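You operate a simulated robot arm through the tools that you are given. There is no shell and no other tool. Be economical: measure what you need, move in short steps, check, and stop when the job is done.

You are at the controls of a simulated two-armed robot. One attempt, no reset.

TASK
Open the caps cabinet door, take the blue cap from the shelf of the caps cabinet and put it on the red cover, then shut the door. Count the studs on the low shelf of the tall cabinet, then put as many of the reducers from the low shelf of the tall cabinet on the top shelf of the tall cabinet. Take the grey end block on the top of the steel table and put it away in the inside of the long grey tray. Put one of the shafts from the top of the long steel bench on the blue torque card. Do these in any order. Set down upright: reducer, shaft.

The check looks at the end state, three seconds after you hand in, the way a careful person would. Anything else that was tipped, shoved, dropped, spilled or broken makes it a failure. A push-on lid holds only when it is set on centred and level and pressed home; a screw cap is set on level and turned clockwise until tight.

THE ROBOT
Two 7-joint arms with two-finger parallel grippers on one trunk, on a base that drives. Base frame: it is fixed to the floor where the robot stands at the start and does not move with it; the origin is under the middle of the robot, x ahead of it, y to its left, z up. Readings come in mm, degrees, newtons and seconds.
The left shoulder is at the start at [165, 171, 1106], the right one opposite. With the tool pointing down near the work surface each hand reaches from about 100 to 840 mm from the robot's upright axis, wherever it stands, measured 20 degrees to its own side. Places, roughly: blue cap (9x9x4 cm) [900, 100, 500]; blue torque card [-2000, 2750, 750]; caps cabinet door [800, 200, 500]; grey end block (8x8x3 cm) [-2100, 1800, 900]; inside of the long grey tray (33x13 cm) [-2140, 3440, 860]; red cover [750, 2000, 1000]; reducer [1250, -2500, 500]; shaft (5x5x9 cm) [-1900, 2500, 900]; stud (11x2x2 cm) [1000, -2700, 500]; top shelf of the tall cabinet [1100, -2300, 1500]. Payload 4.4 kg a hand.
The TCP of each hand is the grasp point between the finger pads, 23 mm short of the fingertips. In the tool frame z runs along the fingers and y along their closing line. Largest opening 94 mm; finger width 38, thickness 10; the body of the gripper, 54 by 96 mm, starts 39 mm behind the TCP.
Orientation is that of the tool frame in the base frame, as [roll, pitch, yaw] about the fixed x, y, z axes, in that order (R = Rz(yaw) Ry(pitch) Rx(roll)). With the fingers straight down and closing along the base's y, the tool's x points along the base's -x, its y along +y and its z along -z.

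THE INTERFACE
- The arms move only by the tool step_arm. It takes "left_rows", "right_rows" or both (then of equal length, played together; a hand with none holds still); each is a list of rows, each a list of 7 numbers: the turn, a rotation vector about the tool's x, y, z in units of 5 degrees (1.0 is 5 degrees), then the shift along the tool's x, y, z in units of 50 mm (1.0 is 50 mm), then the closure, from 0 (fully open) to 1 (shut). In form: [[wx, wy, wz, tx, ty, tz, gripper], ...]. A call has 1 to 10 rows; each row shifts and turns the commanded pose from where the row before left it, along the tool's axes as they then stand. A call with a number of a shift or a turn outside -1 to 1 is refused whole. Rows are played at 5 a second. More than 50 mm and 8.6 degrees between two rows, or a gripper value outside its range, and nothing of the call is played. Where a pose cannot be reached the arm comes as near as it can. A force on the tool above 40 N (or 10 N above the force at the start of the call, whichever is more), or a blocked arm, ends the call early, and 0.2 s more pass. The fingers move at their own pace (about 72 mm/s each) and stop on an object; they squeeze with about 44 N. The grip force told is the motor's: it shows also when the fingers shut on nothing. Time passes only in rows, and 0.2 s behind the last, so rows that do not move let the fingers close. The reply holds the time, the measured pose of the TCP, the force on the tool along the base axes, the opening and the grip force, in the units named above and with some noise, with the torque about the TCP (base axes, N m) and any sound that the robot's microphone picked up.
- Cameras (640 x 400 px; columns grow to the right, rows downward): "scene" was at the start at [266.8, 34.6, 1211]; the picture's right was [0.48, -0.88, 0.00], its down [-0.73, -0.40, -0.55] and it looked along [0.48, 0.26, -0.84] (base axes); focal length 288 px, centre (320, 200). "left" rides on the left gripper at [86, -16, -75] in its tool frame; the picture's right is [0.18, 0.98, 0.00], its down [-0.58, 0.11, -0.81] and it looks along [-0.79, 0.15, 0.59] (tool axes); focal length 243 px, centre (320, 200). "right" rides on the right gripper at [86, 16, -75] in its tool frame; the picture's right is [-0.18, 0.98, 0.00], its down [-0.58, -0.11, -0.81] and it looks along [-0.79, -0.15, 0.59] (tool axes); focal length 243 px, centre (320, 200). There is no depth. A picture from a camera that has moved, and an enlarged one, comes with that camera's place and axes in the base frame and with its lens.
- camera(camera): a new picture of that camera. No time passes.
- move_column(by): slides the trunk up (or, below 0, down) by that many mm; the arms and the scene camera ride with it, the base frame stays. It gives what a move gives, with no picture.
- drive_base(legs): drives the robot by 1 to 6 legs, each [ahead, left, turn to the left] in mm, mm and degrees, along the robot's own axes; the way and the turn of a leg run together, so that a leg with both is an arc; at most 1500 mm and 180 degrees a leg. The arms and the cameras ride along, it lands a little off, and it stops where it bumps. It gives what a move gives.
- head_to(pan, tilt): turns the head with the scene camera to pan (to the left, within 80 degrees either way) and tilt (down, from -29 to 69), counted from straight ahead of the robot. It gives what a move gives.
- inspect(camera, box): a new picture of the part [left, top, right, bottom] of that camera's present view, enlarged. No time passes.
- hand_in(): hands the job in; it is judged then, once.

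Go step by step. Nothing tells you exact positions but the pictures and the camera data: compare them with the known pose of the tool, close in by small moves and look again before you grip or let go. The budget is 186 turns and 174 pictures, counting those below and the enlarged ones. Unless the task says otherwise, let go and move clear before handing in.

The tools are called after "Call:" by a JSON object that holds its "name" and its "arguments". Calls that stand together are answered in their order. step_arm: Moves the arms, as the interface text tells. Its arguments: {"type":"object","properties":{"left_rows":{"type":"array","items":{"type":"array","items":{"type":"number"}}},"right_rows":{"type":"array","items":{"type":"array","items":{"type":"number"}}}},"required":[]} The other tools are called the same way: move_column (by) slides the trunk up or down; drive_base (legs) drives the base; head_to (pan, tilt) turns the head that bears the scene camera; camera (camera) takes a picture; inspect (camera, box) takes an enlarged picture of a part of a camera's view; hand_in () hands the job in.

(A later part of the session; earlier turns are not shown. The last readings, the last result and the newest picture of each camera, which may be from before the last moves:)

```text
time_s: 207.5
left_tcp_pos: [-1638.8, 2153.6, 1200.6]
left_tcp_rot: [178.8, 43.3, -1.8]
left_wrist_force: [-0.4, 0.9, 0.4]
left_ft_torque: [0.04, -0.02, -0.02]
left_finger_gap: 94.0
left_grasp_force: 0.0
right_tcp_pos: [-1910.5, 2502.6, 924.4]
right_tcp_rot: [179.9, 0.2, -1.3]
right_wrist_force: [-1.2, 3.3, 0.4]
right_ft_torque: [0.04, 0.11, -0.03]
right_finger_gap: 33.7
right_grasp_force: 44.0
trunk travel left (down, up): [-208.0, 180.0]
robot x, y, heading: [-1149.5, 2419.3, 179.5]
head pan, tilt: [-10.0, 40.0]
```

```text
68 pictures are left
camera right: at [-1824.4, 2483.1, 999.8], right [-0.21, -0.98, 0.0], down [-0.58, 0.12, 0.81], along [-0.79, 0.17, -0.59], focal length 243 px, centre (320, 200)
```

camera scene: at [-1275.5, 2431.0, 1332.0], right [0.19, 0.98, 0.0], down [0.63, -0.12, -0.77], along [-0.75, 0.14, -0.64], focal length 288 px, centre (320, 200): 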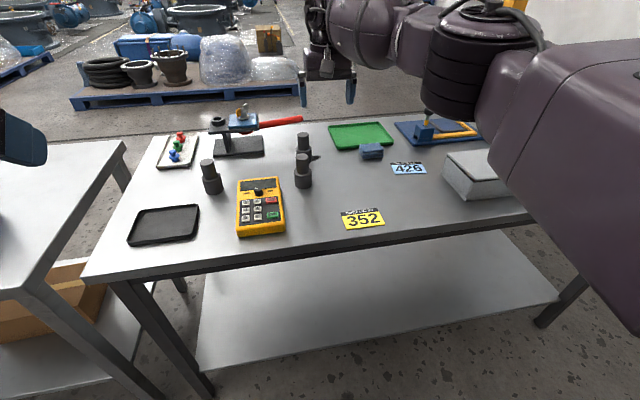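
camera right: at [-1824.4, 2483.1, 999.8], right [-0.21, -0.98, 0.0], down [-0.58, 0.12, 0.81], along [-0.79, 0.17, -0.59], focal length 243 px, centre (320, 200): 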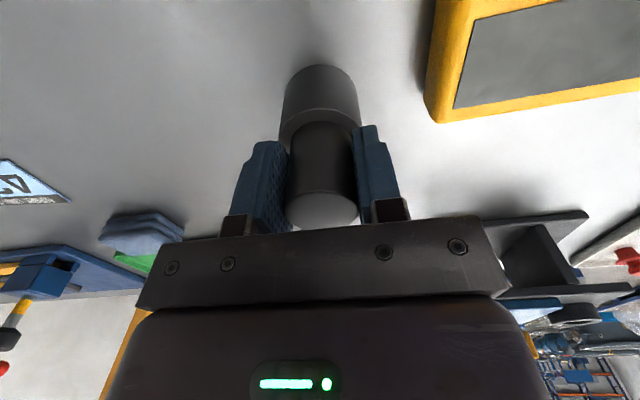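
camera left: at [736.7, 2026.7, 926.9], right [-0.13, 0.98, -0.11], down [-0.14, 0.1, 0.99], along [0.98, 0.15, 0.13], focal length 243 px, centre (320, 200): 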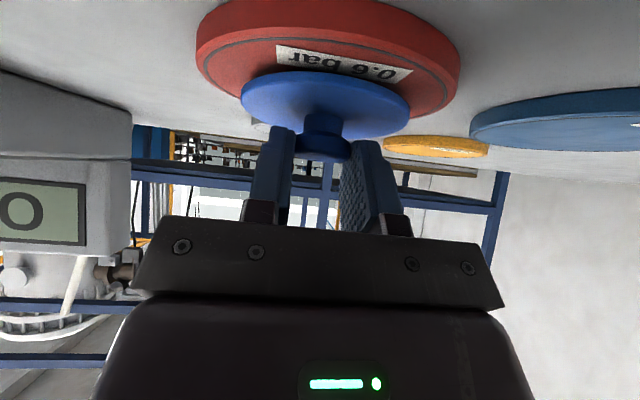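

Gripped. Lift and shift the base toward the card.

Call:
{"name": "step_arm", "arguments": {"right_rows": [[0, 0, 0, 0, 0, -0.6, 1], [0, 0, 0, 0, 0, -0.9, 1], [0, 0, 0, 0, 0, -0.9, 1]]}}

Call:
{"name": "drive_base", "arguments": {"legs": [[15, -310, 0]]}}

Call:
{"name": "camera", "arguments": {"camera": "right"}}

Call:
{"name": "camera", "arguments": {"camera": "scene"}}

```text
time_s: 208.3
left_tcp_pos: [-1638.6, 2151.8, 1201.0]
left_tcp_rot: [178.9, 43.5, -1.9]
left_wrist_force: [1.1, 0.5, -0.1]
left_ft_torque: [-0.01, 0.02, -0.02]
left_finger_gap: 94.0
left_grasp_force: 0.1
right_tcp_pos: [-1910.1, 2502.0, 1047.8]
right_tcp_rot: [-179.9, 0.2, -1.3]
right_wrist_force: [0.8, 0.3, -10.7]
right_ft_torque: [0.03, 0.0, -0.01]
right_finger_gap: 33.6
right_grasp_force: 44.0
trunk travel left (down, up): [-208.0, 180.0]
robot x, y, heading: [-1148.3, 2416.3, 179.3]
head pan, tilt: [-10.0, 40.0]
```

```text
time_s: 211.6
left_tcp_pos: [-1651.1, 2462.3, 1200.6]
left_tcp_rot: [178.8, 43.3, -1.9]
left_wrist_force: [-0.2, 0.6, 0.0]
left_ft_torque: [-0.02, 0.01, -0.01]
left_finger_gap: 94.0
left_grasp_force: 0.0
right_tcp_pos: [-1921.1, 2812.9, 1045.4]
right_tcp_rot: [180.0, 0.1, -1.3]
right_wrist_force: [-0.2, -0.5, -8.9]
right_ft_torque: [-0.02, -0.05, -0.02]
right_finger_gap: 33.8
right_grasp_force: 44.0
trunk travel left (down, up): [-208.0, 180.0]
robot x, y, heading: [-1157.0, 2725.1, 179.0]
head pan, tilt: [-10.0, 40.0]
```

```text
67 pictures are left
camera right: at [-1834.7, 2792.5, 1121.6], right [-0.21, -0.98, 0.0], down [-0.58, 0.12, 0.81], along [-0.79, 0.17, -0.59], focal length 243 px, centre (320, 200)
```

right: 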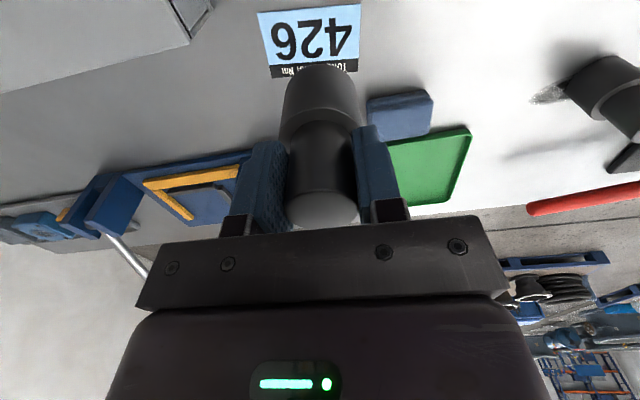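

```text
66 pictures are left
camera scene: at [-1365.2, 2742.5, 1331.9], right [0.19, 0.98, 0.0], down [0.63, -0.12, -0.77], along [-0.75, 0.14, -0.64], focal length 288 px, centre (320, 200)
```

scene: 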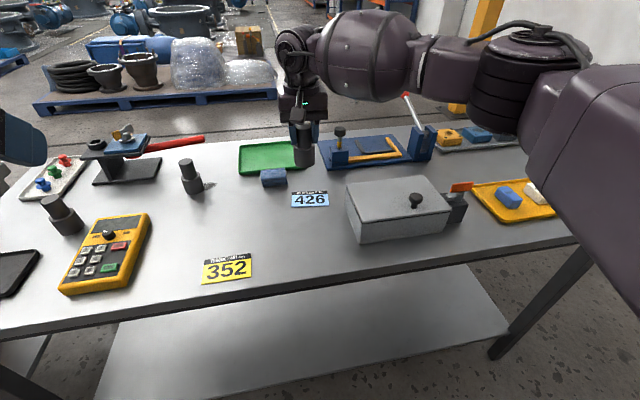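

Card centre ≈ [-1935, 2823]. Lower the shaft over it.

Call:
{"name": "step_arm", "arguments": {"right_rows": [[0, 0, 0, -0.093, -0.07, 0.72, 1], [0, 0, 0, -0.093, -0.07, 0.72, 1], [0, 0, 0, -0.093, -0.07, 0.72, 1]]}}

Call:
{"name": "camera", "arguments": {"camera": "right"}}

Call:
{"name": "inspect", "arguments": {"camera": "scene", "box": [250, 130, 370, 230]}}

```text
time_s: 212.4
left_tcp_pos: [-1652.1, 2461.8, 1199.4]
left_tcp_rot: [178.9, 43.2, -1.9]
left_wrist_force: [-0.7, -0.1, 0.4]
left_ft_torque: [0.01, -0.01, 0.02]
left_finger_gap: 93.8
left_grasp_force: 0.0
right_tcp_pos: [-1936.3, 2822.9, 936.8]
right_tcp_rot: [-180.0, 0.0, -1.4]
right_wrist_force: [-0.3, -0.4, -9.1]
right_ft_torque: [-0.03, -0.02, -0.01]
right_finger_gap: 33.6
right_grasp_force: 44.1
trunk travel left (down, up): [-208.0, 180.0]
robot x, y, heading: [-1158.0, 2727.5, 179.3]
head pan, tilt: [-10.0, 40.0]
```

```text
65 pictures are left
camera right: at [-1850.2, 2803.4, 1012.3], right [-0.21, -0.98, 0.0], down [-0.58, 0.12, 0.81], along [-0.79, 0.17, -0.59], focal length 243 px, centre (320, 200)
```

right: 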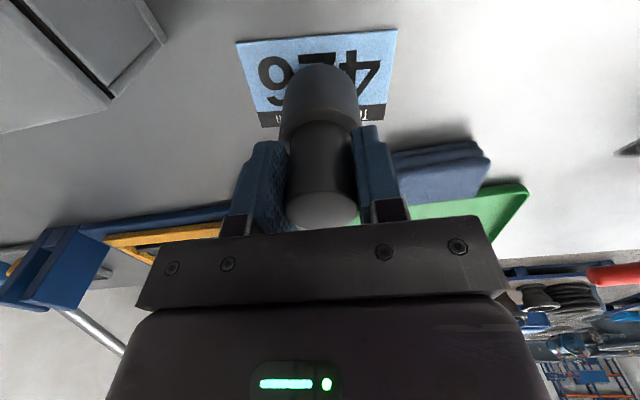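

```text
4.00 times, centred on (310, 180) of scene
camera zoom: at [-1366.6, 2742.3, 1331.4], right [0.19, 0.98, 0.0], down [0.63, -0.12, -0.76], along [-0.75, 0.14, -0.64], focal length 1150 px, centre (360, 280)
```

zoom: 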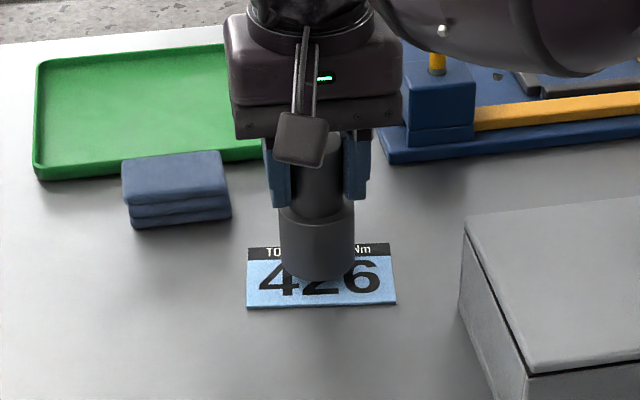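

Call:
{"name": "step_arm", "arguments": {"right_rows": [[0, 0, 0, 0, 0, 0.1, 1], [0, 0, 0, 0, 0, 0.08, 1], [0, 0, 0, 0, 0, 0.06, 1]]}}

Call:
{"name": "inspect", "arguments": {"camera": "scene", "box": [250, 130, 370, 230]}}

```text
time_s: 213.2
left_tcp_pos: [-1650.7, 2461.8, 1200.7]
left_tcp_rot: [178.9, 43.4, -1.8]
left_wrist_force: [-0.4, -0.6, 0.1]
left_ft_torque: [0.01, -0.01, -0.02]
left_finger_gap: 93.9
left_grasp_force: 0.1
right_tcp_pos: [-1935.8, 2822.9, 928.0]
right_tcp_rot: [179.9, 0.3, -1.5]
right_wrist_force: [-0.8, 0.2, -1.1]
right_ft_torque: [0.08, 0.09, -0.01]
right_finger_gap: 33.5
right_grasp_force: 43.8
trunk travel left (down, up): [-208.0, 180.0]
robot x, y, heading: [-1153.5, 2727.8, 178.9]
head pan, tilt: [-10.0, 40.0]
```

```text
4.00 times, centred on (310, 180) of scene
camera zoom: at [-1364.3, 2742.2, 1332.3], right [0.19, 0.98, 0.0], down [0.63, -0.12, -0.77], along [-0.75, 0.14, -0.64], focal length 1150 px, centre (360, 280)
```

zoom: 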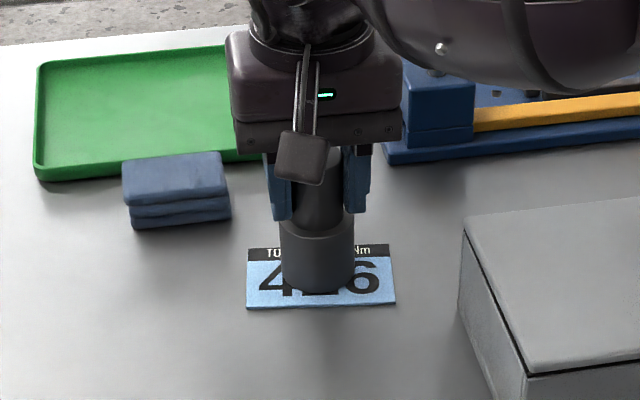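

In contact with the card. Release and lift.

Call:
{"name": "step_arm", "arguments": {"right_rows": [[0, 0, 0, 0, 0, 0.02, 1], [0, 0, 0, 0, 0, 0, 0.5], [0, 0, 0, 0, 0, 0, 0.2], [0, 0, 0, 0, 0, 0, 0.2], [0, 0, 0, 0, 0, -0.6, 0.2], [0, 0, 0, 0, 0, -1, 0.2], [0, 0, 0, 0, 0, -1, 0.2], [0, 0, 0, 0, 0, -1, 0.2]]}}

Call:
{"name": "inspect", "arguments": {"camera": "scene", "box": [250, 130, 370, 230]}}

```text
time_s: 215.0
left_tcp_pos: [-1648.6, 2461.4, 1202.2]
left_tcp_rot: [178.9, 43.4, -1.9]
left_wrist_force: [-0.3, 0.3, 0.3]
left_ft_torque: [0.0, -0.01, 0.02]
left_finger_gap: 94.0
left_grasp_force: 0.0
right_tcp_pos: [-1929.8, 2824.6, 1108.3]
right_tcp_rot: [-180.0, 0.3, -1.3]
right_wrist_force: [-0.1, 0.3, 0.2]
right_ft_torque: [0.0, 0.03, 0.0]
right_finger_gap: 75.3
right_grasp_force: 0.1
trunk travel left (down, up): [-208.0, 180.0]
robot x, y, heading: [-1159.9, 2719.8, 179.0]
head pan, tilt: [-10.0, 40.0]
```

```text
4.00 times, centred on (310, 180) of scene
camera zoom: at [-1363.1, 2741.8, 1332.4], right [0.19, 0.98, 0.0], down [0.63, -0.12, -0.77], along [-0.75, 0.14, -0.64], focal length 1150 px, centre (360, 280)
```

zoom: 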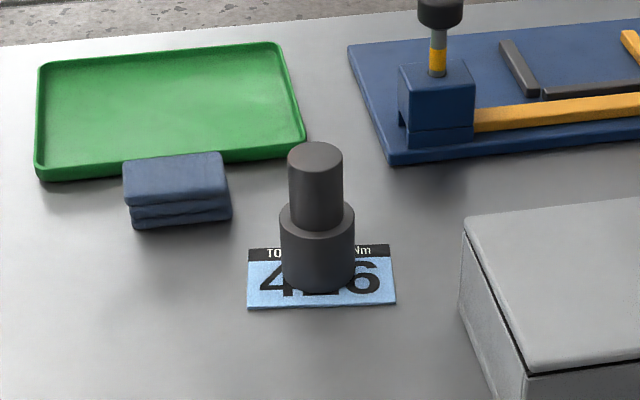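

Shaft stands on the 426 card. Now travel to the tall cabinet.

Call:
{"name": "drive_base", "arguments": {"legs": [[-660, 0, 0], [0, 0, -179], [0, -1500, 0], [0, -1500, 0], [0, -800, 0]]}}

Call:
{"name": "head_to", "arguments": {"pan": -35, "tilt": 15}}

Call:
{"name": "camera", "arguments": {"camera": "scene"}}

```text
time_s: 258.6
left_tcp_pos: [216.8, -775.0, 1200.8]
left_tcp_rot: [178.9, 43.4, -177.7]
left_wrist_force: [0.4, 0.0, -0.5]
left_ft_torque: [0.0, 0.0, 0.0]
left_finger_gap: 93.9
left_grasp_force: 0.0
right_tcp_pos: [523.1, -1117.0, 1106.5]
right_tcp_rot: [-180.0, 0.1, -177.2]
right_wrist_force: [0.0, 0.5, 0.6]
right_ft_torque: [-0.02, 0.03, 0.02]
right_finger_gap: 75.2
right_grasp_force: 0.0
trunk travel left (down, up): [-208.0, 180.0]
robot x, y, heading: [-255.7, -1072.8, 3.4]
head pan, tilt: [-10.0, 40.0]
```

```text
time_s: 259.5
left_tcp_pos: [217.9, -775.4, 1201.6]
left_tcp_rot: [178.9, 43.4, -177.8]
left_wrist_force: [-0.3, -0.4, 0.1]
left_ft_torque: [0.01, 0.0, -0.03]
left_finger_gap: 94.0
left_grasp_force: 0.1
right_tcp_pos: [524.2, -1115.6, 1106.0]
right_tcp_rot: [-180.0, 0.1, -177.3]
right_wrist_force: [-0.1, 1.5, -0.5]
right_ft_torque: [-0.02, -0.01, -0.04]
right_finger_gap: 75.4
right_grasp_force: 0.1
trunk travel left (down, up): [-208.0, 180.0]
robot x, y, heading: [-253.0, -1067.5, 3.4]
head pan, tilt: [-35.0, 15.0]
```

```text
61 pictures are left
camera scene: at [-53.1, -1112.7, 1371.5], right [-0.52, -0.85, 0.0], down [-0.22, 0.14, -0.97], along [0.82, -0.51, -0.26], focal length 288 px, centre (320, 200)
```

scene: 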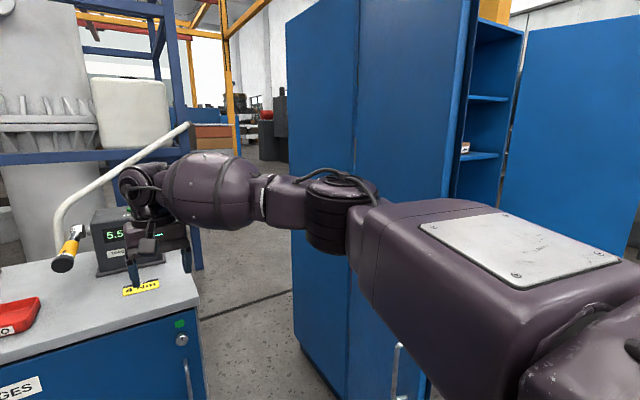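

The tall cabinet is to the right with doors standing open. Back up, move right and view its front.

Call:
{"name": "drive_base", "arguments": {"legs": [[-500, 0, -3.4], [0, -1150, 0]]}}

Call:
{"name": "head_to", "arguments": {"pan": -8, "tilt": 15}}

Call:
{"name": "camera", "arguments": {"camera": "scene"}}

```text
time_s: 272.4
left_tcp_pos: [-249.6, -1953.4, 1201.2]
left_tcp_rot: [178.9, 43.4, -179.2]
left_wrist_force: [-0.5, 0.3, 0.2]
left_ft_torque: [0.03, -0.01, -0.02]
left_finger_gap: 94.0
left_grasp_force: 0.1
right_tcp_pos: [47.8, -2302.1, 1105.3]
right_tcp_rot: [-180.0, 0.1, -178.6]
right_wrist_force: [0.5, -0.2, -0.4]
right_ft_torque: [-0.01, 0.01, -0.02]
right_finger_gap: 75.0
right_grasp_force: 0.0
trunk travel left (down, up): [-208.0, 180.0]
robot x, y, heading: [-730.6, -2236.1, 2.1]
head pan, tilt: [-35.0, 15.0]
```

```text
time_s: 273.4
left_tcp_pos: [-250.7, -1953.2, 1201.3]
left_tcp_rot: [178.9, 43.5, -179.2]
left_wrist_force: [0.0, -0.2, -0.3]
left_ft_torque: [-0.01, 0.03, 0.02]
left_finger_gap: 94.3
left_grasp_force: 0.1
right_tcp_pos: [48.0, -2302.3, 1105.9]
right_tcp_rot: [-180.0, 0.1, -178.5]
right_wrist_force: [-0.2, 0.9, -0.3]
right_ft_torque: [-0.02, -0.02, 0.0]
right_finger_gap: 75.2
right_grasp_force: 0.1
trunk travel left (down, up): [-208.0, 180.0]
robot x, y, heading: [-730.1, -2239.6, 1.9]
head pan, tilt: [-8.0, 15.0]
```

```text
60 pictures are left
camera scene: at [-514.4, -2243.5, 1371.6], right [-0.11, -0.99, 0.0], down [-0.26, 0.03, -0.97], along [0.96, -0.1, -0.26], focal length 288 px, centre (320, 200)
```

scene: 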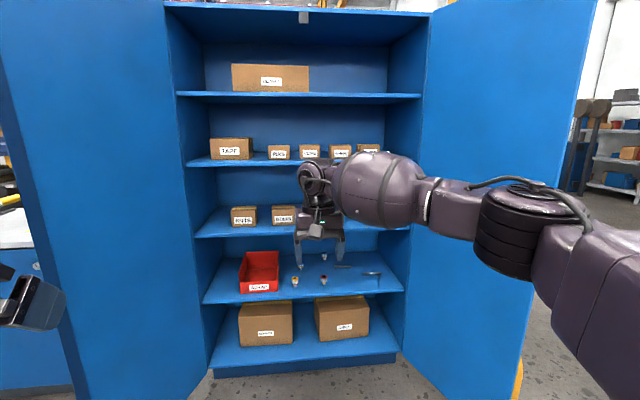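

Call:
{"name": "inspect", "arguments": {"camera": "scene", "box": [195, 230, 415, 310]}}

Call:
{"name": "inspect", "arguments": {"camera": "scene", "box": [160, 0, 440, 110]}}

```text
2.91 times, centred on (305, 270) of scene
camera zoom: at [-514.4, -2243.5, 1371.6], right [-0.11, -0.99, 0.0], down [-0.26, 0.03, -0.97], along [0.96, -0.1, -0.26], focal length 837 px, centre (364, -4)
```

zoom: 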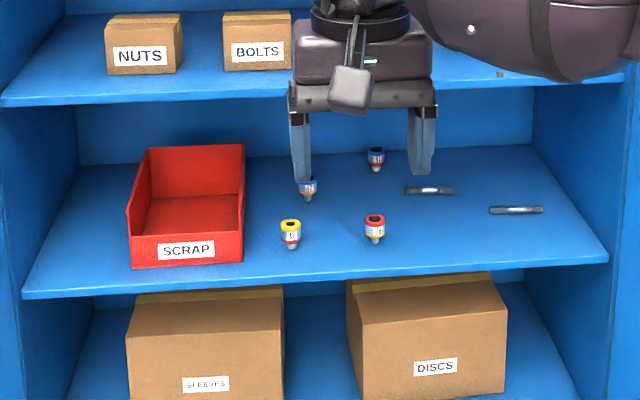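

```text
2.29 times, centred on (300, 55) of scene
camera zoom: at [-514.4, -2243.5, 1371.6], right [-0.11, -0.99, 0.0], down [-0.26, 0.03, -0.97], along [0.96, -0.1, -0.26], focal length 657 px, centre (366, 531)
```

zoom: 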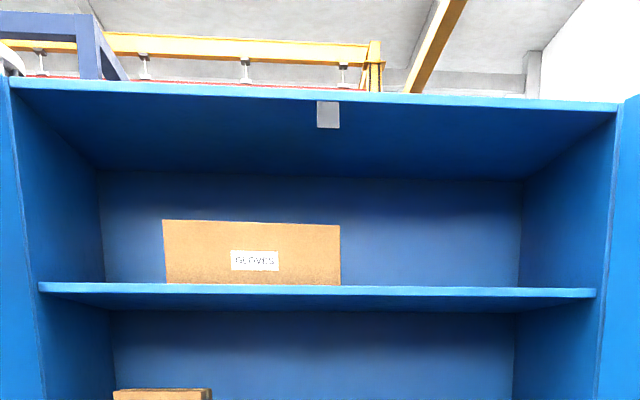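

Cabinet faces me with doors folded wide; I see reducers and studs on the low shelf. Tuck the right hand back and get a clear closer view to count studs.

Call:
{"name": "step_arm", "arguments": {"right_rows": [[0, 0, 0, 0.9, -0.3, 0, 0.2], [0, 0, 0, 0.9, -0.3, 0, 0.2], [0, 0, 0, 0.9, -0.3, 0, 0.2], [0, 0, 0, 0.9, -0.3, 0, 0.2], [0, 0, 0, 0.9, -0.3, 0, 0.2], [0, 0, 0, 0.9, -0.3, 0, 0.2], [0, 0, 0, 0.9, -0.3, 0, 0.2]]}}

Call:
{"name": "drive_base", "arguments": {"legs": [[400, -230, -1.9]]}}

Call:
{"name": "head_to", "arguments": {"pan": 0, "tilt": 35}}

Call:
{"name": "camera", "arguments": {"camera": "scene"}}

```text
time_s: 274.9
left_tcp_pos: [-250.4, -1953.3, 1201.7]
left_tcp_rot: [178.9, 43.3, -179.1]
left_wrist_force: [-0.6, -0.2, -0.3]
left_ft_torque: [0.01, -0.05, -0.02]
left_finger_gap: 94.0
left_grasp_force: 0.1
right_tcp_pos: [-263.9, -2416.4, 1104.6]
right_tcp_rot: [180.0, 0.2, -178.6]
right_wrist_force: [-0.2, 0.5, 0.7]
right_ft_torque: [0.01, 0.0, 0.01]
right_finger_gap: 75.5
right_grasp_force: 0.0
trunk travel left (down, up): [-208.0, 180.0]
robot x, y, heading: [-726.3, -2237.7, 2.0]
head pan, tilt: [-8.0, 15.0]
```

```text
time_s: 277.7
left_tcp_pos: [160.3, -2193.0, 1201.2]
left_tcp_rot: [178.7, 43.3, 178.7]
left_wrist_force: [0.5, -0.3, -0.8]
left_ft_torque: [-0.02, 0.06, 0.01]
left_finger_gap: 94.1
left_grasp_force: 0.0
right_tcp_pos: [130.0, -2655.1, 1103.3]
right_tcp_rot: [-180.0, 0.1, 179.3]
right_wrist_force: [-0.6, -1.0, 0.3]
right_ft_torque: [0.0, 0.01, -0.01]
right_finger_gap: 75.3
right_grasp_force: 0.0
trunk travel left (down, up): [-208.0, 180.0]
robot x, y, heading: [-332.6, -2459.7, -0.4]
head pan, tilt: [-8.0, 15.0]
```

```text
time_s: 278.5
left_tcp_pos: [159.6, -2194.5, 1200.6]
left_tcp_rot: [178.8, 43.3, 178.8]
left_wrist_force: [0.6, -0.4, -0.1]
left_ft_torque: [0.04, -0.05, 0.01]
left_finger_gap: 93.8
left_grasp_force: 0.1
right_tcp_pos: [130.2, -2654.7, 1103.4]
right_tcp_rot: [-179.9, 0.0, 179.3]
right_wrist_force: [0.4, 0.2, -0.5]
right_ft_torque: [0.01, -0.01, 0.02]
right_finger_gap: 75.3
right_grasp_force: 0.1
trunk travel left (down, up): [-208.0, 180.0]
robot x, y, heading: [-329.7, -2461.1, 0.0]
head pan, tilt: [0.0, 35.0]
```

```text
57 pictures are left
camera scene: at [-119.4, -2460.8, 1339.7], right [0.0, -1.0, 0.0], down [-0.57, 0.0, -0.82], along [0.82, 0.0, -0.57], focal length 288 px, centre (320, 200)
```

scene: 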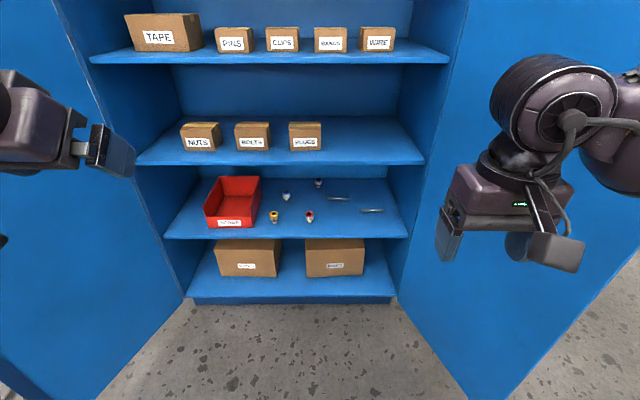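

Call:
{"name": "inspect", "arguments": {"camera": "scene", "box": [160, 160, 420, 250]}}

Call:
{"name": "move_column", "arguments": {"by": -150}}

Call:
{"name": "head_to", "arguments": {"pan": 0, "tilt": 25}}

Call:
{"name": "camera", "arguments": {"camera": "scene"}}

```text
2.46 times, centred on (290, 205) of scene
camera zoom: at [-119.4, -2460.8, 1339.7], right [0.0, -1.0, 0.0], down [-0.57, 0.0, -0.82], along [0.82, 0.0, -0.57], focal length 708 px, centre (394, 188)
```

zoom: 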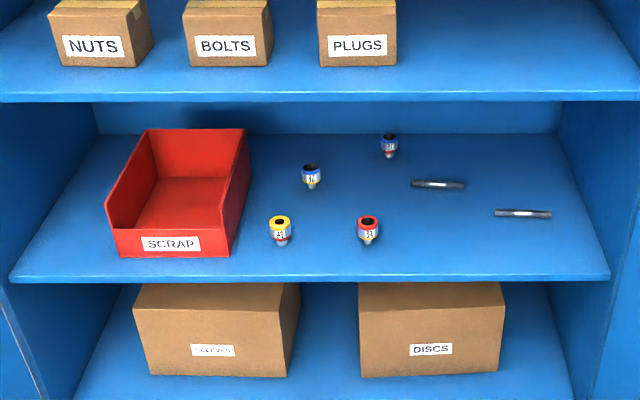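

```text
time_s: 280.3
left_tcp_pos: [225.0, -2193.4, 854.1]
left_tcp_rot: [179.5, 14.7, 179.0]
left_wrist_force: [0.5, 0.6, 0.4]
left_ft_torque: [-0.01, 0.01, 0.0]
left_finger_gap: 94.0
left_grasp_force: 0.0
right_tcp_pos: [151.4, -2655.0, 871.3]
right_tcp_rot: [-179.8, -15.1, 179.3]
right_wrist_force: [0.4, -0.4, -0.9]
right_ft_torque: [0.02, -0.02, 0.0]
right_finger_gap: 75.2
right_grasp_force: 0.0
trunk travel left (down, up): [-58.0, 330.0]
robot x, y, heading: [-331.8, -2460.3, -0.1]
head pan, tilt: [0.0, 35.0]
```

```text
time_s: 281.0
left_tcp_pos: [227.0, -2193.6, 853.8]
left_tcp_rot: [179.4, 14.5, 179.1]
left_wrist_force: [-0.8, 0.1, -0.3]
left_ft_torque: [0.0, 0.03, 0.02]
left_finger_gap: 93.9
left_grasp_force: 0.0
right_tcp_pos: [152.1, -2655.8, 869.8]
right_tcp_rot: [-179.9, -15.3, 179.3]
right_wrist_force: [0.8, 0.6, 0.5]
right_ft_torque: [-0.04, -0.01, -0.03]
right_finger_gap: 75.4
right_grasp_force: 0.1
trunk travel left (down, up): [-58.0, 330.0]
robot x, y, heading: [-328.6, -2463.3, 0.1]
head pan, tilt: [0.0, 25.0]
```

```text
55 pictures are left
camera scene: at [30.6, -2461.2, 1175.1], right [0.0, -1.0, 0.0], down [-0.42, 0.0, -0.91], along [0.91, 0.0, -0.42], focal length 288 px, centre (320, 200)
```

scene: 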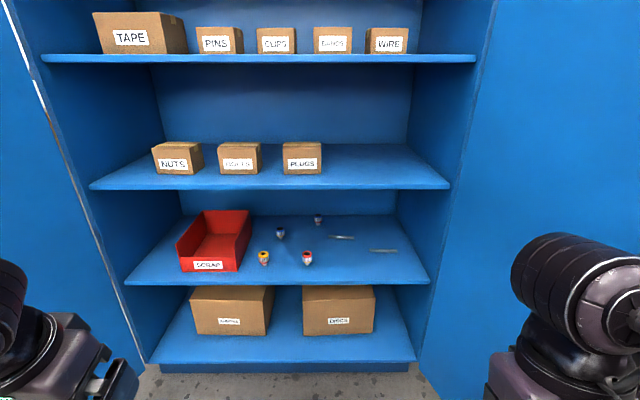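

Shelf z≈463, front edge x≈843. Two studs visible so far; yellow reducer ≈[946,-2241], red ≈[954,-2410]. Extend the left arm (tool ~45°) in free space.

Call:
{"name": "step_arm", "arguments": {"left_rows": [[0, -1, 0, 0, 0, 0, 0], [0, -1, 0, 0, 0, 0, 0], [0, -1, 0, 0, 0, 0, 0], [0, -1, 0, 0, 0, 0, 0], [0, -1, 0, 0, 0, 0, 0], [0, -1, 0, 0, 0, 0, 0]]}}

Call:
{"name": "step_arm", "arguments": {"left_rows": [[0, 0, 0, -0.182, -0.082, 0.909, 0.2], [0, 0, 0, -0.182, -0.082, 0.909, 0.2], [0, 0, 0, -0.182, -0.082, 0.909, 0.2], [0, 0, 0, -0.182, -0.082, 0.909, 0.2], [0, 0, 0, -0.182, -0.082, 0.909, 0.2], [0, 0, 0, -0.182, -0.082, 0.909, 0.2], [0, 0, 0, -0.182, -0.082, 0.909, 0.2], [0, 0, 0, -0.182, -0.082, 0.909, 0.2], [0, 0, 0, -0.182, -0.082, 0.909, 0.2]]}}

Call:
{"name": "camera", "arguments": {"camera": "left"}}

```text
time_s: 282.4
left_tcp_pos: [283.3, -2179.1, 835.3]
left_tcp_rot: [179.2, 44.7, 178.6]
left_wrist_force: [0.5, -0.7, -0.3]
left_ft_torque: [0.0, 0.02, 0.04]
left_finger_gap: 94.0
left_grasp_force: 0.0
left hand out of reach, approached as far as the arm can: row 1, 2, 3, 4, 5, 6
right_tcp_pos: [152.7, -2655.9, 871.0]
right_tcp_rot: [-179.7, -15.3, 179.3]
right_wrist_force: [0.5, 0.6, 0.5]
right_ft_torque: [0.02, 0.02, 0.01]
right_finger_gap: 75.2
right_grasp_force: 0.0
trunk travel left (down, up): [-58.0, 330.0]
robot x, y, heading: [-329.2, -2460.3, -0.1]
head pan, tilt: [0.0, 25.0]
```

```text
time_s: 284.4
left_tcp_pos: [628.7, -2218.1, 598.8]
left_tcp_rot: [179.2, 44.5, 178.6]
left_wrist_force: [-0.9, 0.0, 0.1]
left_ft_torque: [0.02, -0.01, 0.0]
left_finger_gap: 75.1
left_grasp_force: 0.1
right_tcp_pos: [152.9, -2655.5, 869.7]
right_tcp_rot: [-179.8, -15.2, 179.3]
right_wrist_force: [-0.6, 0.1, 0.6]
right_ft_torque: [-0.01, 0.01, 0.0]
right_finger_gap: 75.3
right_grasp_force: 0.2
trunk travel left (down, up): [-58.0, 330.0]
robot x, y, heading: [-325.4, -2458.8, 0.0]
head pan, tilt: [0.0, 25.0]
```

```text
54 pictures are left
camera left: at [515.1, -2233.2, 589.9], right [-0.12, 0.99, -0.12], down [-0.15, 0.1, 0.98], along [0.98, 0.13, 0.14], focal length 243 px, centre (320, 200)
```

left: 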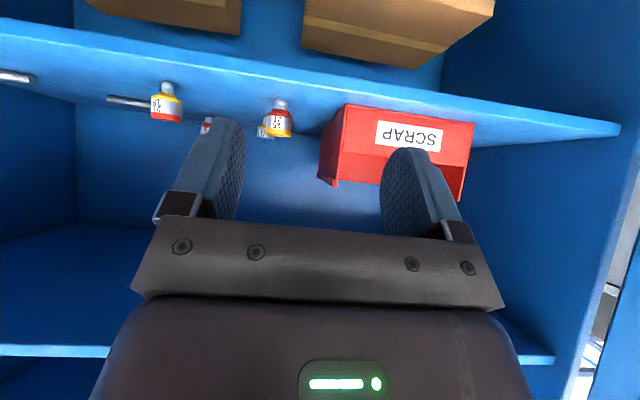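

Refined: shelf z≈504, yellow reducer ≈[896,-2258] (top 556), red ≈[896,-2414]. Drive in with the arm extended.

Call:
{"name": "drive_base", "arguments": {"legs": [[0, -42, 0], [215, 0, 0]]}}

Call:
{"name": "camera", "arguments": {"camera": "left"}}

Call:
{"name": "camera", "arguments": {"camera": "scene"}}

```text
time_s: 286.7
left_tcp_pos: [833.2, -2258.1, 603.2]
left_tcp_rot: [179.5, 45.0, 178.9]
left_wrist_force: [0.1, -1.2, -1.0]
left_ft_torque: [-0.01, 0.0, 0.01]
left_finger_gap: 75.3
left_grasp_force: 0.1
right_tcp_pos: [353.7, -2692.8, 870.6]
right_tcp_rot: [-180.0, -15.4, 179.7]
right_wrist_force: [-0.7, 0.4, 0.5]
right_ft_torque: [-0.01, -0.01, 0.01]
right_finger_gap: 75.1
right_grasp_force: 0.1
trunk travel left (down, up): [-58.0, 330.0]
robot x, y, heading: [-120.9, -2501.6, -0.1]
head pan, tilt: [0.0, 25.0]
stopped in leg 2: the robot was blocked; the commanded pose is now the measured one
```

```text
53 pictures are left
camera left: at [718.5, -2272.7, 594.2], right [-0.12, 0.99, -0.12], down [-0.16, 0.11, 0.98], along [0.98, 0.13, 0.14], focal length 243 px, centre (320, 200)
```

left: 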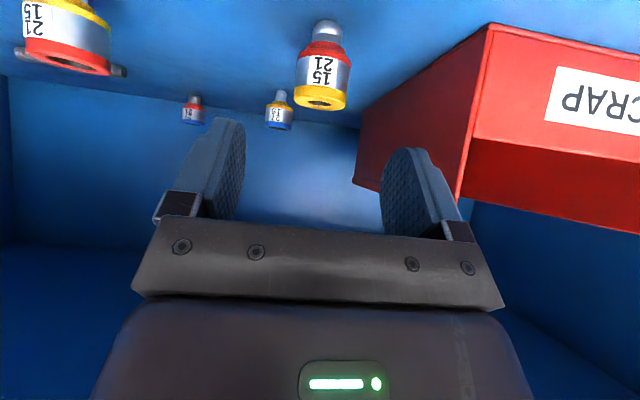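

```text
52 pictures are left
camera scene: at [231.9, -2499.2, 1176.3], right [0.0, -1.0, 0.0], down [-0.42, 0.0, -0.91], along [0.91, 0.0, -0.42], focal length 288 px, centre (320, 200)
```

scene: 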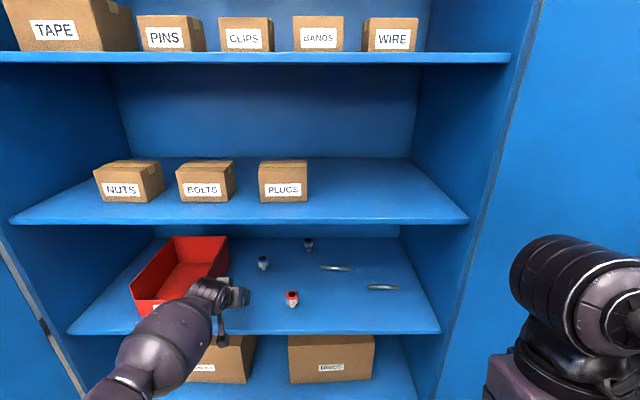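

The right elbow probably touched the right door. Back off, tuck the right arm outward/back, and look.

Call:
{"name": "drive_base", "arguments": {"legs": [[-180, 0, 0]]}}

Call:
{"name": "step_arm", "arguments": {"right_rows": [[0, 0, 0, 0.5, -0.8, 0, 0.2], [0, 0, 0, 0.5, -0.8, 0, 0.2], [0, 0, 0, 0.5, -0.8, 0, 0.2], [0, 0, 0, 0.5, -0.8, 0, 0.2], [0, 0, 0, 0.5, -0.8, 0, 0.2], [0, 0, 0, 0.5, -0.8, 0, 0.2]]}}

Call:
{"name": "head_to", "arguments": {"pan": -50, "tilt": 30}}

Call:
{"name": "camera", "arguments": {"camera": "scene"}}

```text
time_s: 288.2
left_tcp_pos: [653.6, -2259.0, 601.5]
left_tcp_rot: [179.4, 44.8, 178.7]
left_wrist_force: [-0.1, -0.2, -0.3]
left_ft_torque: [0.03, 0.02, -0.01]
left_finger_gap: 75.0
left_grasp_force: 0.1
right_tcp_pos: [175.3, -2693.2, 869.3]
right_tcp_rot: [179.8, -15.5, 179.6]
right_wrist_force: [-0.2, -1.2, 0.5]
right_ft_torque: [0.01, 0.01, 0.03]
right_finger_gap: 75.4
right_grasp_force: 0.0
trunk travel left (down, up): [-58.0, 330.0]
robot x, y, heading: [-307.9, -2503.7, 0.3]
head pan, tilt: [0.0, 25.0]
```

```text
time_s: 289.6
left_tcp_pos: [653.6, -2258.6, 604.7]
left_tcp_rot: [179.4, 45.0, 178.7]
left_wrist_force: [0.9, 0.2, 0.9]
left_ft_torque: [-0.03, 0.05, 0.01]
left_finger_gap: 75.2
left_grasp_force: 0.1
right_tcp_pos: [136.3, -2854.0, 903.7]
right_tcp_rot: [178.9, -11.6, 177.5]
right_wrist_force: [-2.1, -2.3, -3.8]
right_ft_torque: [0.1, -0.04, -0.04]
right_finger_gap: 75.3
right_grasp_force: 0.0
right hand out of reach, approached as far as the arm can: row 1, 2, 3, 4, 5
trunk travel left (down, up): [-58.0, 330.0]
robot x, y, heading: [-306.9, -2503.4, 0.1]
head pan, tilt: [0.0, 25.0]
```

```text
time_s: 290.8
left_tcp_pos: [655.5, -2259.6, 600.3]
left_tcp_rot: [179.4, 44.8, 178.6]
left_wrist_force: [0.2, 0.3, -0.3]
left_ft_torque: [0.03, 0.03, 0.0]
left_finger_gap: 75.0
left_grasp_force: 0.0
right_tcp_pos: [138.8, -2852.7, 904.1]
right_tcp_rot: [178.7, -11.7, 177.5]
right_wrist_force: [-0.5, 0.1, 0.2]
right_ft_torque: [0.0, -0.01, 0.01]
right_finger_gap: 75.1
right_grasp_force: 0.1
trunk travel left (down, up): [-58.0, 330.0]
robot x, y, heading: [-301.5, -2502.0, -0.1]
head pan, tilt: [-50.0, 30.0]
```

```text
51 pictures are left
camera scene: at [22.0, -2571.0, 1167.2], right [-0.77, -0.64, 0.0], down [-0.32, 0.38, -0.87], along [0.56, -0.66, -0.5], focal length 288 px, centre (320, 200)
```

scene: 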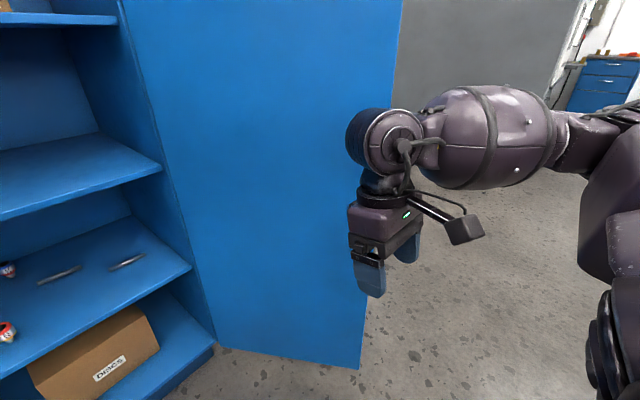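

The right door is flared, its edge near [315,-3135]. I'll pull the right hand further back and shift the base left a little, compensating with the left arm.

Call:
{"name": "step_arm", "arguments": {"left_rows": [[0, 0, 0, 0, -0.8, 0, 0.2], [0, 0, 0, 0, -0.8, 0, 0.2], [0, 0, 0, 0, -0.8, 0, 0.2]], "right_rows": [[0, 0, 0, 0.8, 0.3, 0, 0.2], [0, 0, 0, 0.8, 0.3, 0, 0.2], [0, 0, 0, 0.8, 0.3, 0, 0.2]]}}

Call:
{"name": "drive_base", "arguments": {"legs": [[0, 120, 0]]}}

Call:
{"name": "camera", "arguments": {"camera": "scene"}}

```text
time_s: 291.6
left_tcp_pos: [653.2, -2378.5, 598.6]
left_tcp_rot: [179.3, 44.9, 178.7]
left_wrist_force: [0.0, 0.1, 0.0]
left_ft_torque: [0.03, -0.02, -0.01]
left_finger_gap: 75.2
left_grasp_force: 0.0
right_tcp_pos: [125.3, -2860.0, 890.1]
right_tcp_rot: [180.0, -15.8, 176.0]
right_wrist_force: [-0.4, 0.6, -0.3]
right_ft_torque: [0.01, 0.0, 0.02]
right_finger_gap: 75.1
right_grasp_force: 0.0
right hand out of reach, approached as far as the arm can: row 1, 2, 3
trunk travel left (down, up): [-58.0, 330.0]
robot x, y, heading: [-301.4, -2503.5, -0.1]
head pan, tilt: [-50.0, 30.0]
```

```text
time_s: 293.3
left_tcp_pos: [653.4, -2258.5, 598.6]
left_tcp_rot: [179.4, 44.8, 178.7]
left_wrist_force: [-0.1, -0.3, 0.8]
left_ft_torque: [0.01, -0.02, 0.01]
left_finger_gap: 75.0
left_grasp_force: 0.0
right_tcp_pos: [124.6, -2740.9, 890.3]
right_tcp_rot: [180.0, -15.7, 176.1]
right_wrist_force: [0.1, 0.6, -0.7]
right_ft_torque: [0.0, 0.01, -0.01]
right_finger_gap: 75.3
right_grasp_force: 0.0
trunk travel left (down, up): [-58.0, 330.0]
robot x, y, heading: [-300.9, -2384.6, 0.1]
head pan, tilt: [-50.0, 30.0]
```

```text
50 pictures are left
camera scene: at [22.0, -2451.7, 1167.2], right [-0.77, -0.64, 0.0], down [-0.32, 0.38, -0.87], along [0.56, -0.66, -0.5], focal length 288 px, centre (320, 200)
```

scene: 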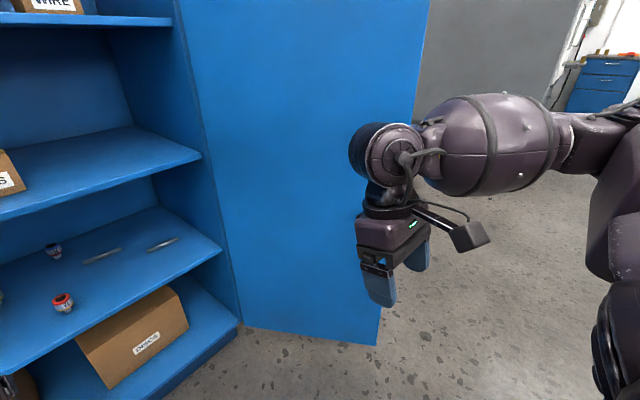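

Call:
{"name": "step_arm", "arguments": {"left_rows": [[0, 0, 0, 0, -0.9, 0, 0.2], [0, 0, 0, 0, -0.9, 0, 0.2]]}}

Call:
{"name": "drive_base", "arguments": {"legs": [[0, 90, 0], [230, 0, 0]]}}

Call:
{"name": "camera", "arguments": {"camera": "left"}}

Call:
{"name": "head_to", "arguments": {"pan": 0, "tilt": 35}}

Call:
{"name": "camera", "arguments": {"camera": "scene"}}

```text
time_s: 293.9
left_tcp_pos: [656.1, -2350.1, 598.1]
left_tcp_rot: [179.2, 44.8, 178.7]
left_wrist_force: [0.3, -0.4, 0.2]
left_ft_torque: [-0.02, -0.05, -0.01]
left_finger_gap: 75.3
left_grasp_force: 0.0
right_tcp_pos: [124.2, -2742.4, 889.5]
right_tcp_rot: [180.0, -15.8, 176.1]
right_wrist_force: [0.0, 0.7, -0.7]
right_ft_torque: [-0.04, 0.01, 0.02]
right_finger_gap: 75.2
right_grasp_force: 0.0
trunk travel left (down, up): [-58.0, 330.0]
robot x, y, heading: [-304.0, -2381.5, -0.1]
head pan, tilt: [-50.0, 30.0]
```

```text
time_s: 296.7
left_tcp_pos: [886.1, -2260.7, 596.4]
left_tcp_rot: [179.3, 44.9, 178.6]
left_wrist_force: [0.3, -0.2, -0.5]
left_ft_torque: [-0.01, 0.01, 0.0]
left_finger_gap: 75.3
left_grasp_force: 0.0
right_tcp_pos: [355.9, -2650.8, 889.4]
right_tcp_rot: [179.9, -15.8, 176.0]
right_wrist_force: [0.6, -0.5, 0.6]
right_ft_torque: [-0.01, -0.01, 0.05]
right_finger_gap: 75.2
right_grasp_force: 0.0
trunk travel left (down, up): [-58.0, 330.0]
robot x, y, heading: [-75.8, -2289.5, -0.1]
head pan, tilt: [-50.0, 30.0]
```

```text
49 pictures are left
camera left: at [772.1, -2275.0, 588.8], right [-0.11, 0.99, -0.12], down [-0.15, 0.1, 0.98], along [0.98, 0.13, 0.14], focal length 243 px, centre (320, 200)
```

left: 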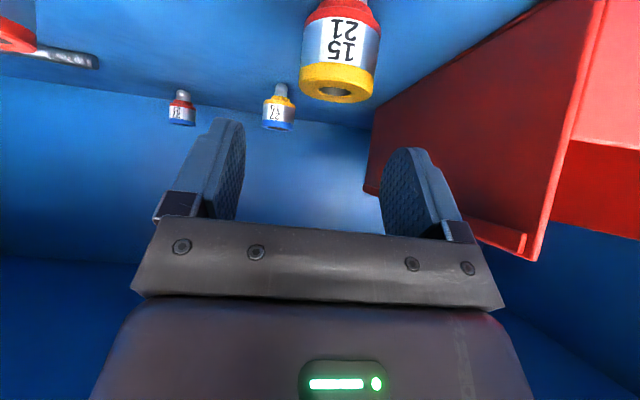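

```text
time_s: 297.9
left_tcp_pos: [885.6, -2260.9, 598.0]
left_tcp_rot: [179.3, 44.8, 178.6]
left_wrist_force: [0.1, 0.8, 0.3]
left_ft_torque: [0.02, 0.0, -0.04]
left_finger_gap: 75.4
left_grasp_force: 0.0
right_tcp_pos: [354.4, -2649.8, 890.5]
right_tcp_rot: [179.9, -15.8, 176.0]
right_wrist_force: [0.1, 0.2, 0.5]
right_ft_torque: [-0.02, 0.02, -0.01]
right_finger_gap: 75.2
right_grasp_force: 0.1
trunk travel left (down, up): [-58.0, 330.0]
robot x, y, heading: [-74.2, -2290.5, -0.2]
head pan, tilt: [0.0, 35.0]
```

```text
48 pictures are left
camera scene: at [282.6, -2291.8, 1159.4], right [0.0, -1.0, 0.0], down [-0.57, 0.0, -0.82], along [0.82, 0.0, -0.57], focal length 288 px, centre (320, 200)
```

scene: 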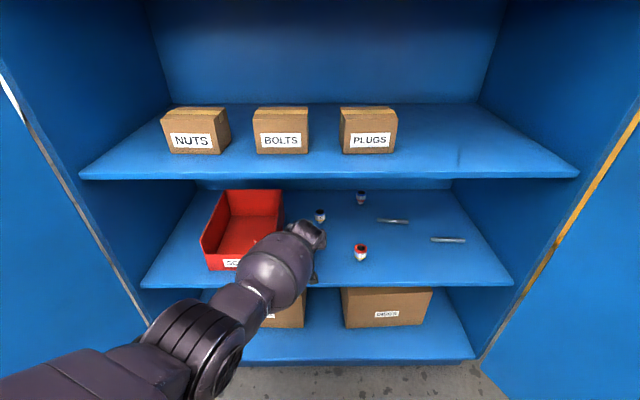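

No studs hidden: the count is 2. Lower trunk for reach and close on the yellow reducer.

Call:
{"name": "move_column", "arguments": {"by": -45}}

Call:
{"name": "camera", "arguments": {"camera": "left"}}

```text
time_s: 298.8
left_tcp_pos: [884.8, -2261.5, 554.8]
left_tcp_rot: [179.3, 44.9, 178.6]
left_wrist_force: [-0.2, 0.3, 0.0]
left_ft_torque: [-0.01, 0.04, 0.01]
left_finger_gap: 75.2
left_grasp_force: 0.1
right_tcp_pos: [356.4, -2649.7, 828.2]
right_tcp_rot: [-179.8, -21.0, 175.8]
right_wrist_force: [0.6, 0.0, -0.3]
right_ft_torque: [0.03, -0.01, 0.02]
right_finger_gap: 75.1
right_grasp_force: 0.1
trunk travel left (down, up): [-13.0, 375.0]
robot x, y, heading: [-73.4, -2289.8, -0.2]
head pan, tilt: [0.0, 35.0]
```

```text
47 pictures are left
camera left: at [772.1, -2275.4, 545.6], right [-0.11, 0.99, -0.12], down [-0.16, 0.1, 0.98], along [0.98, 0.13, 0.14], focal length 243 px, centre (320, 200)
```

left: 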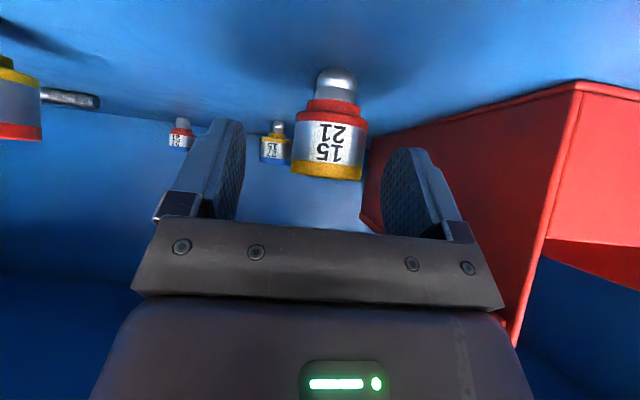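

Call:
{"name": "step_arm", "arguments": {"left_rows": [[0, 0, 0, 0, 0.09, 0.38, 0.2], [0, 0, 0, 0, 0, 0, 0.2]]}}

Call:
{"name": "camera", "arguments": {"camera": "left"}}

```text
time_s: 299.4
left_tcp_pos: [899.9, -2255.2, 539.7]
left_tcp_rot: [179.4, 44.8, 178.6]
left_wrist_force: [0.5, -0.1, -0.7]
left_ft_torque: [0.05, -0.01, 0.01]
left_finger_gap: 75.2
left_grasp_force: 0.0
right_tcp_pos: [357.1, -2649.8, 828.1]
right_tcp_rot: [-179.9, -20.9, 175.8]
right_wrist_force: [0.1, -0.3, -0.1]
right_ft_torque: [0.05, -0.01, 0.02]
right_finger_gap: 75.0
right_grasp_force: 0.0
trunk travel left (down, up): [-13.0, 375.0]
robot x, y, heading: [-73.8, -2291.0, -0.1]
head pan, tilt: [0.0, 35.0]
```

```text
46 pictures are left
camera left: at [785.8, -2270.4, 530.7], right [-0.11, 0.99, -0.12], down [-0.15, 0.1, 0.98], along [0.98, 0.13, 0.14], focal length 243 px, centre (320, 200)
```

left: 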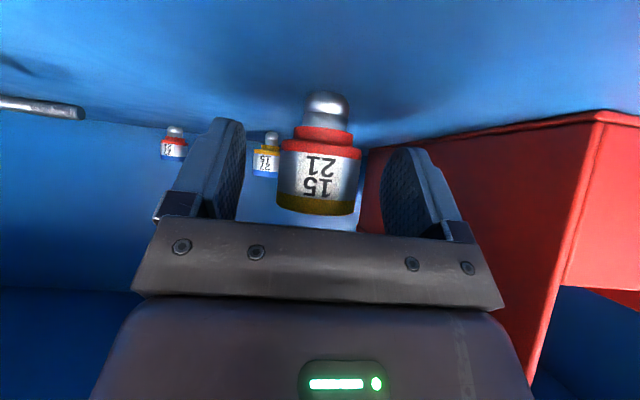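

Reducer sits right at the grasp point. Close.

Call:
{"name": "step_arm", "arguments": {"left_rows": [[0, 0, 0, 0, 0, 0, 0.5], [0, 0, 0, 0, 0, 0, 0.8], [0, 0, 0, 0, 0, 0, 1], [0, 0, 0, 0, 0, 0, 1]]}}

Call:
{"name": "step_arm", "arguments": {"left_rows": [[0, 0, 0, -0.3, 0, -0.3, 1], [0, 0, 0, -0.3, 0, -0.3, 1], [0, 0, 0, -0.15, 0, -0.15, 1]]}}

Call:
{"name": "camera", "arguments": {"camera": "left"}}

```text
time_s: 300.4
left_tcp_pos: [900.2, -2255.4, 539.6]
left_tcp_rot: [179.4, 44.8, 178.6]
left_wrist_force: [1.0, 0.4, 1.5]
left_ft_torque: [-0.02, -0.01, -0.01]
left_finger_gap: 37.3
left_grasp_force: 43.8
right_tcp_pos: [358.9, -2649.9, 828.2]
right_tcp_rot: [-179.9, -21.0, 175.9]
right_wrist_force: [0.7, -0.6, -0.2]
right_ft_torque: [-0.02, -0.02, -0.01]
right_finger_gap: 75.3
right_grasp_force: 0.0
trunk travel left (down, up): [-13.0, 375.0]
robot x, y, heading: [-75.9, -2291.4, -0.3]
head pan, tilt: [0.0, 35.0]
```

```text
time_s: 301.2
left_tcp_pos: [899.9, -2255.1, 591.9]
left_tcp_rot: [179.2, 44.8, 178.5]
left_wrist_force: [-0.2, -0.9, -0.7]
left_ft_torque: [-0.01, -0.01, 0.03]
left_finger_gap: 37.0
left_grasp_force: 44.2
right_tcp_pos: [357.5, -2650.3, 827.8]
right_tcp_rot: [-179.9, -20.9, 175.8]
right_wrist_force: [-0.2, 0.2, 0.6]
right_ft_torque: [-0.02, -0.01, 0.03]
right_finger_gap: 75.4
right_grasp_force: 0.0
trunk travel left (down, up): [-13.0, 375.0]
robot x, y, heading: [-72.9, -2292.7, -0.2]
head pan, tilt: [0.0, 35.0]
```

```text
45 pictures are left
camera left: at [785.4, -2270.4, 583.5], right [-0.11, 0.99, -0.12], down [-0.15, 0.1, 0.98], along [0.98, 0.13, 0.14], focal length 243 px, centre (320, 200)
```

left: 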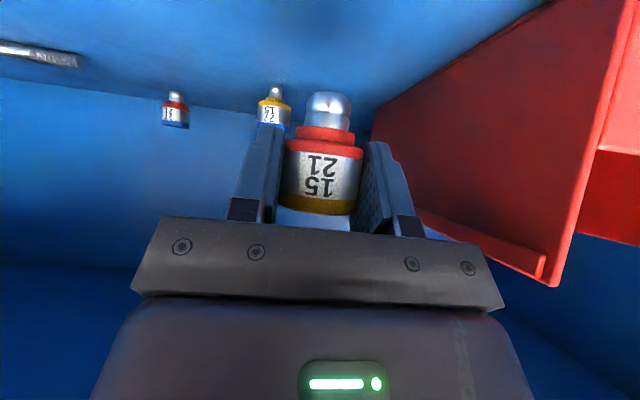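

Reducer held. Back out, raise the trunk, and bring the right hand to centre so its elbow tucks in.

Call:
{"name": "drive_base", "arguments": {"legs": [[-420, 0, 0]]}}

Call:
{"name": "move_column", "arguments": {"by": 370}}

Call:
{"name": "head_to", "arguments": {"pan": -10, "tilt": 25}}

Call:
{"name": "camera", "arguments": {"camera": "scene"}}

```text
time_s: 303.7
left_tcp_pos: [488.0, -2262.1, 593.3]
left_tcp_rot: [179.3, 44.8, 178.0]
left_wrist_force: [-0.6, 0.0, -1.9]
left_ft_torque: [0.02, 0.02, 0.05]
left_finger_gap: 37.1
left_grasp_force: 43.7
right_tcp_pos: [-58.2, -2650.5, 828.6]
right_tcp_rot: [-179.9, -21.0, 175.3]
right_wrist_force: [0.0, -0.1, 0.1]
right_ft_torque: [-0.02, 0.01, -0.02]
right_finger_gap: 75.1
right_grasp_force: 0.1
trunk travel left (down, up): [-13.0, 375.0]
robot x, y, heading: [-487.7, -2284.7, -0.8]
head pan, tilt: [0.0, 35.0]
```

```text
time_s: 307.3
left_tcp_pos: [413.4, -2260.5, 1532.7]
left_tcp_rot: [173.1, 82.9, 172.0]
left_wrist_force: [-0.1, -0.5, -0.6]
left_ft_torque: [0.03, -0.01, 0.01]
left_finger_gap: 36.9
left_grasp_force: 44.0
right_tcp_pos: [-58.4, -2650.8, 1196.9]
right_tcp_rot: [-179.8, -20.9, 175.4]
right_wrist_force: [0.4, 0.0, 0.7]
right_ft_torque: [-0.02, 0.01, 0.0]
right_finger_gap: 75.2
right_grasp_force: 0.1
trunk travel left (down, up): [-383.0, 5.0]
robot x, y, heading: [-484.6, -2291.6, -1.1]
head pan, tilt: [0.0, 35.0]
```

```text
time_s: 308.0
left_tcp_pos: [412.9, -2261.7, 1534.6]
left_tcp_rot: [173.2, 83.0, 172.1]
left_wrist_force: [-0.1, 0.0, -1.8]
left_ft_torque: [-0.04, 0.03, 0.02]
left_finger_gap: 37.2
left_grasp_force: 44.3
right_tcp_pos: [-58.4, -2650.5, 1198.9]
right_tcp_rot: [-179.7, -20.9, 175.3]
right_wrist_force: [0.5, -0.6, -0.5]
right_ft_torque: [-0.01, 0.0, 0.0]
right_finger_gap: 75.1
right_grasp_force: 0.0
trunk travel left (down, up): [-383.0, 5.0]
robot x, y, heading: [-488.5, -2288.5, -0.9]
head pan, tilt: [-10.0, 25.0]
```

```text
44 pictures are left
camera scene: at [-337.7, -2305.0, 1536.6], right [-0.19, -0.98, 0.0], down [-0.42, 0.08, -0.91], along [0.89, -0.17, -0.42], focal length 288 px, centre (320, 200)
```

scene: 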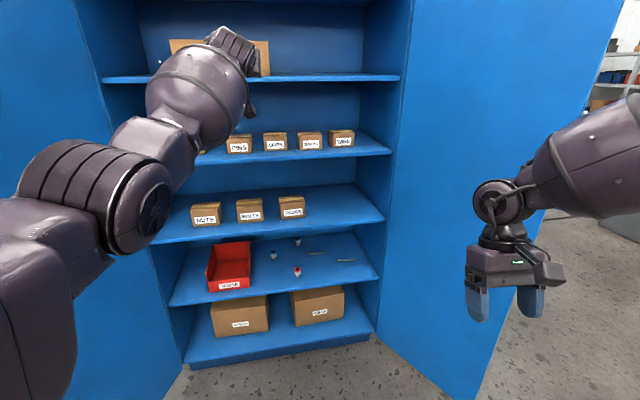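

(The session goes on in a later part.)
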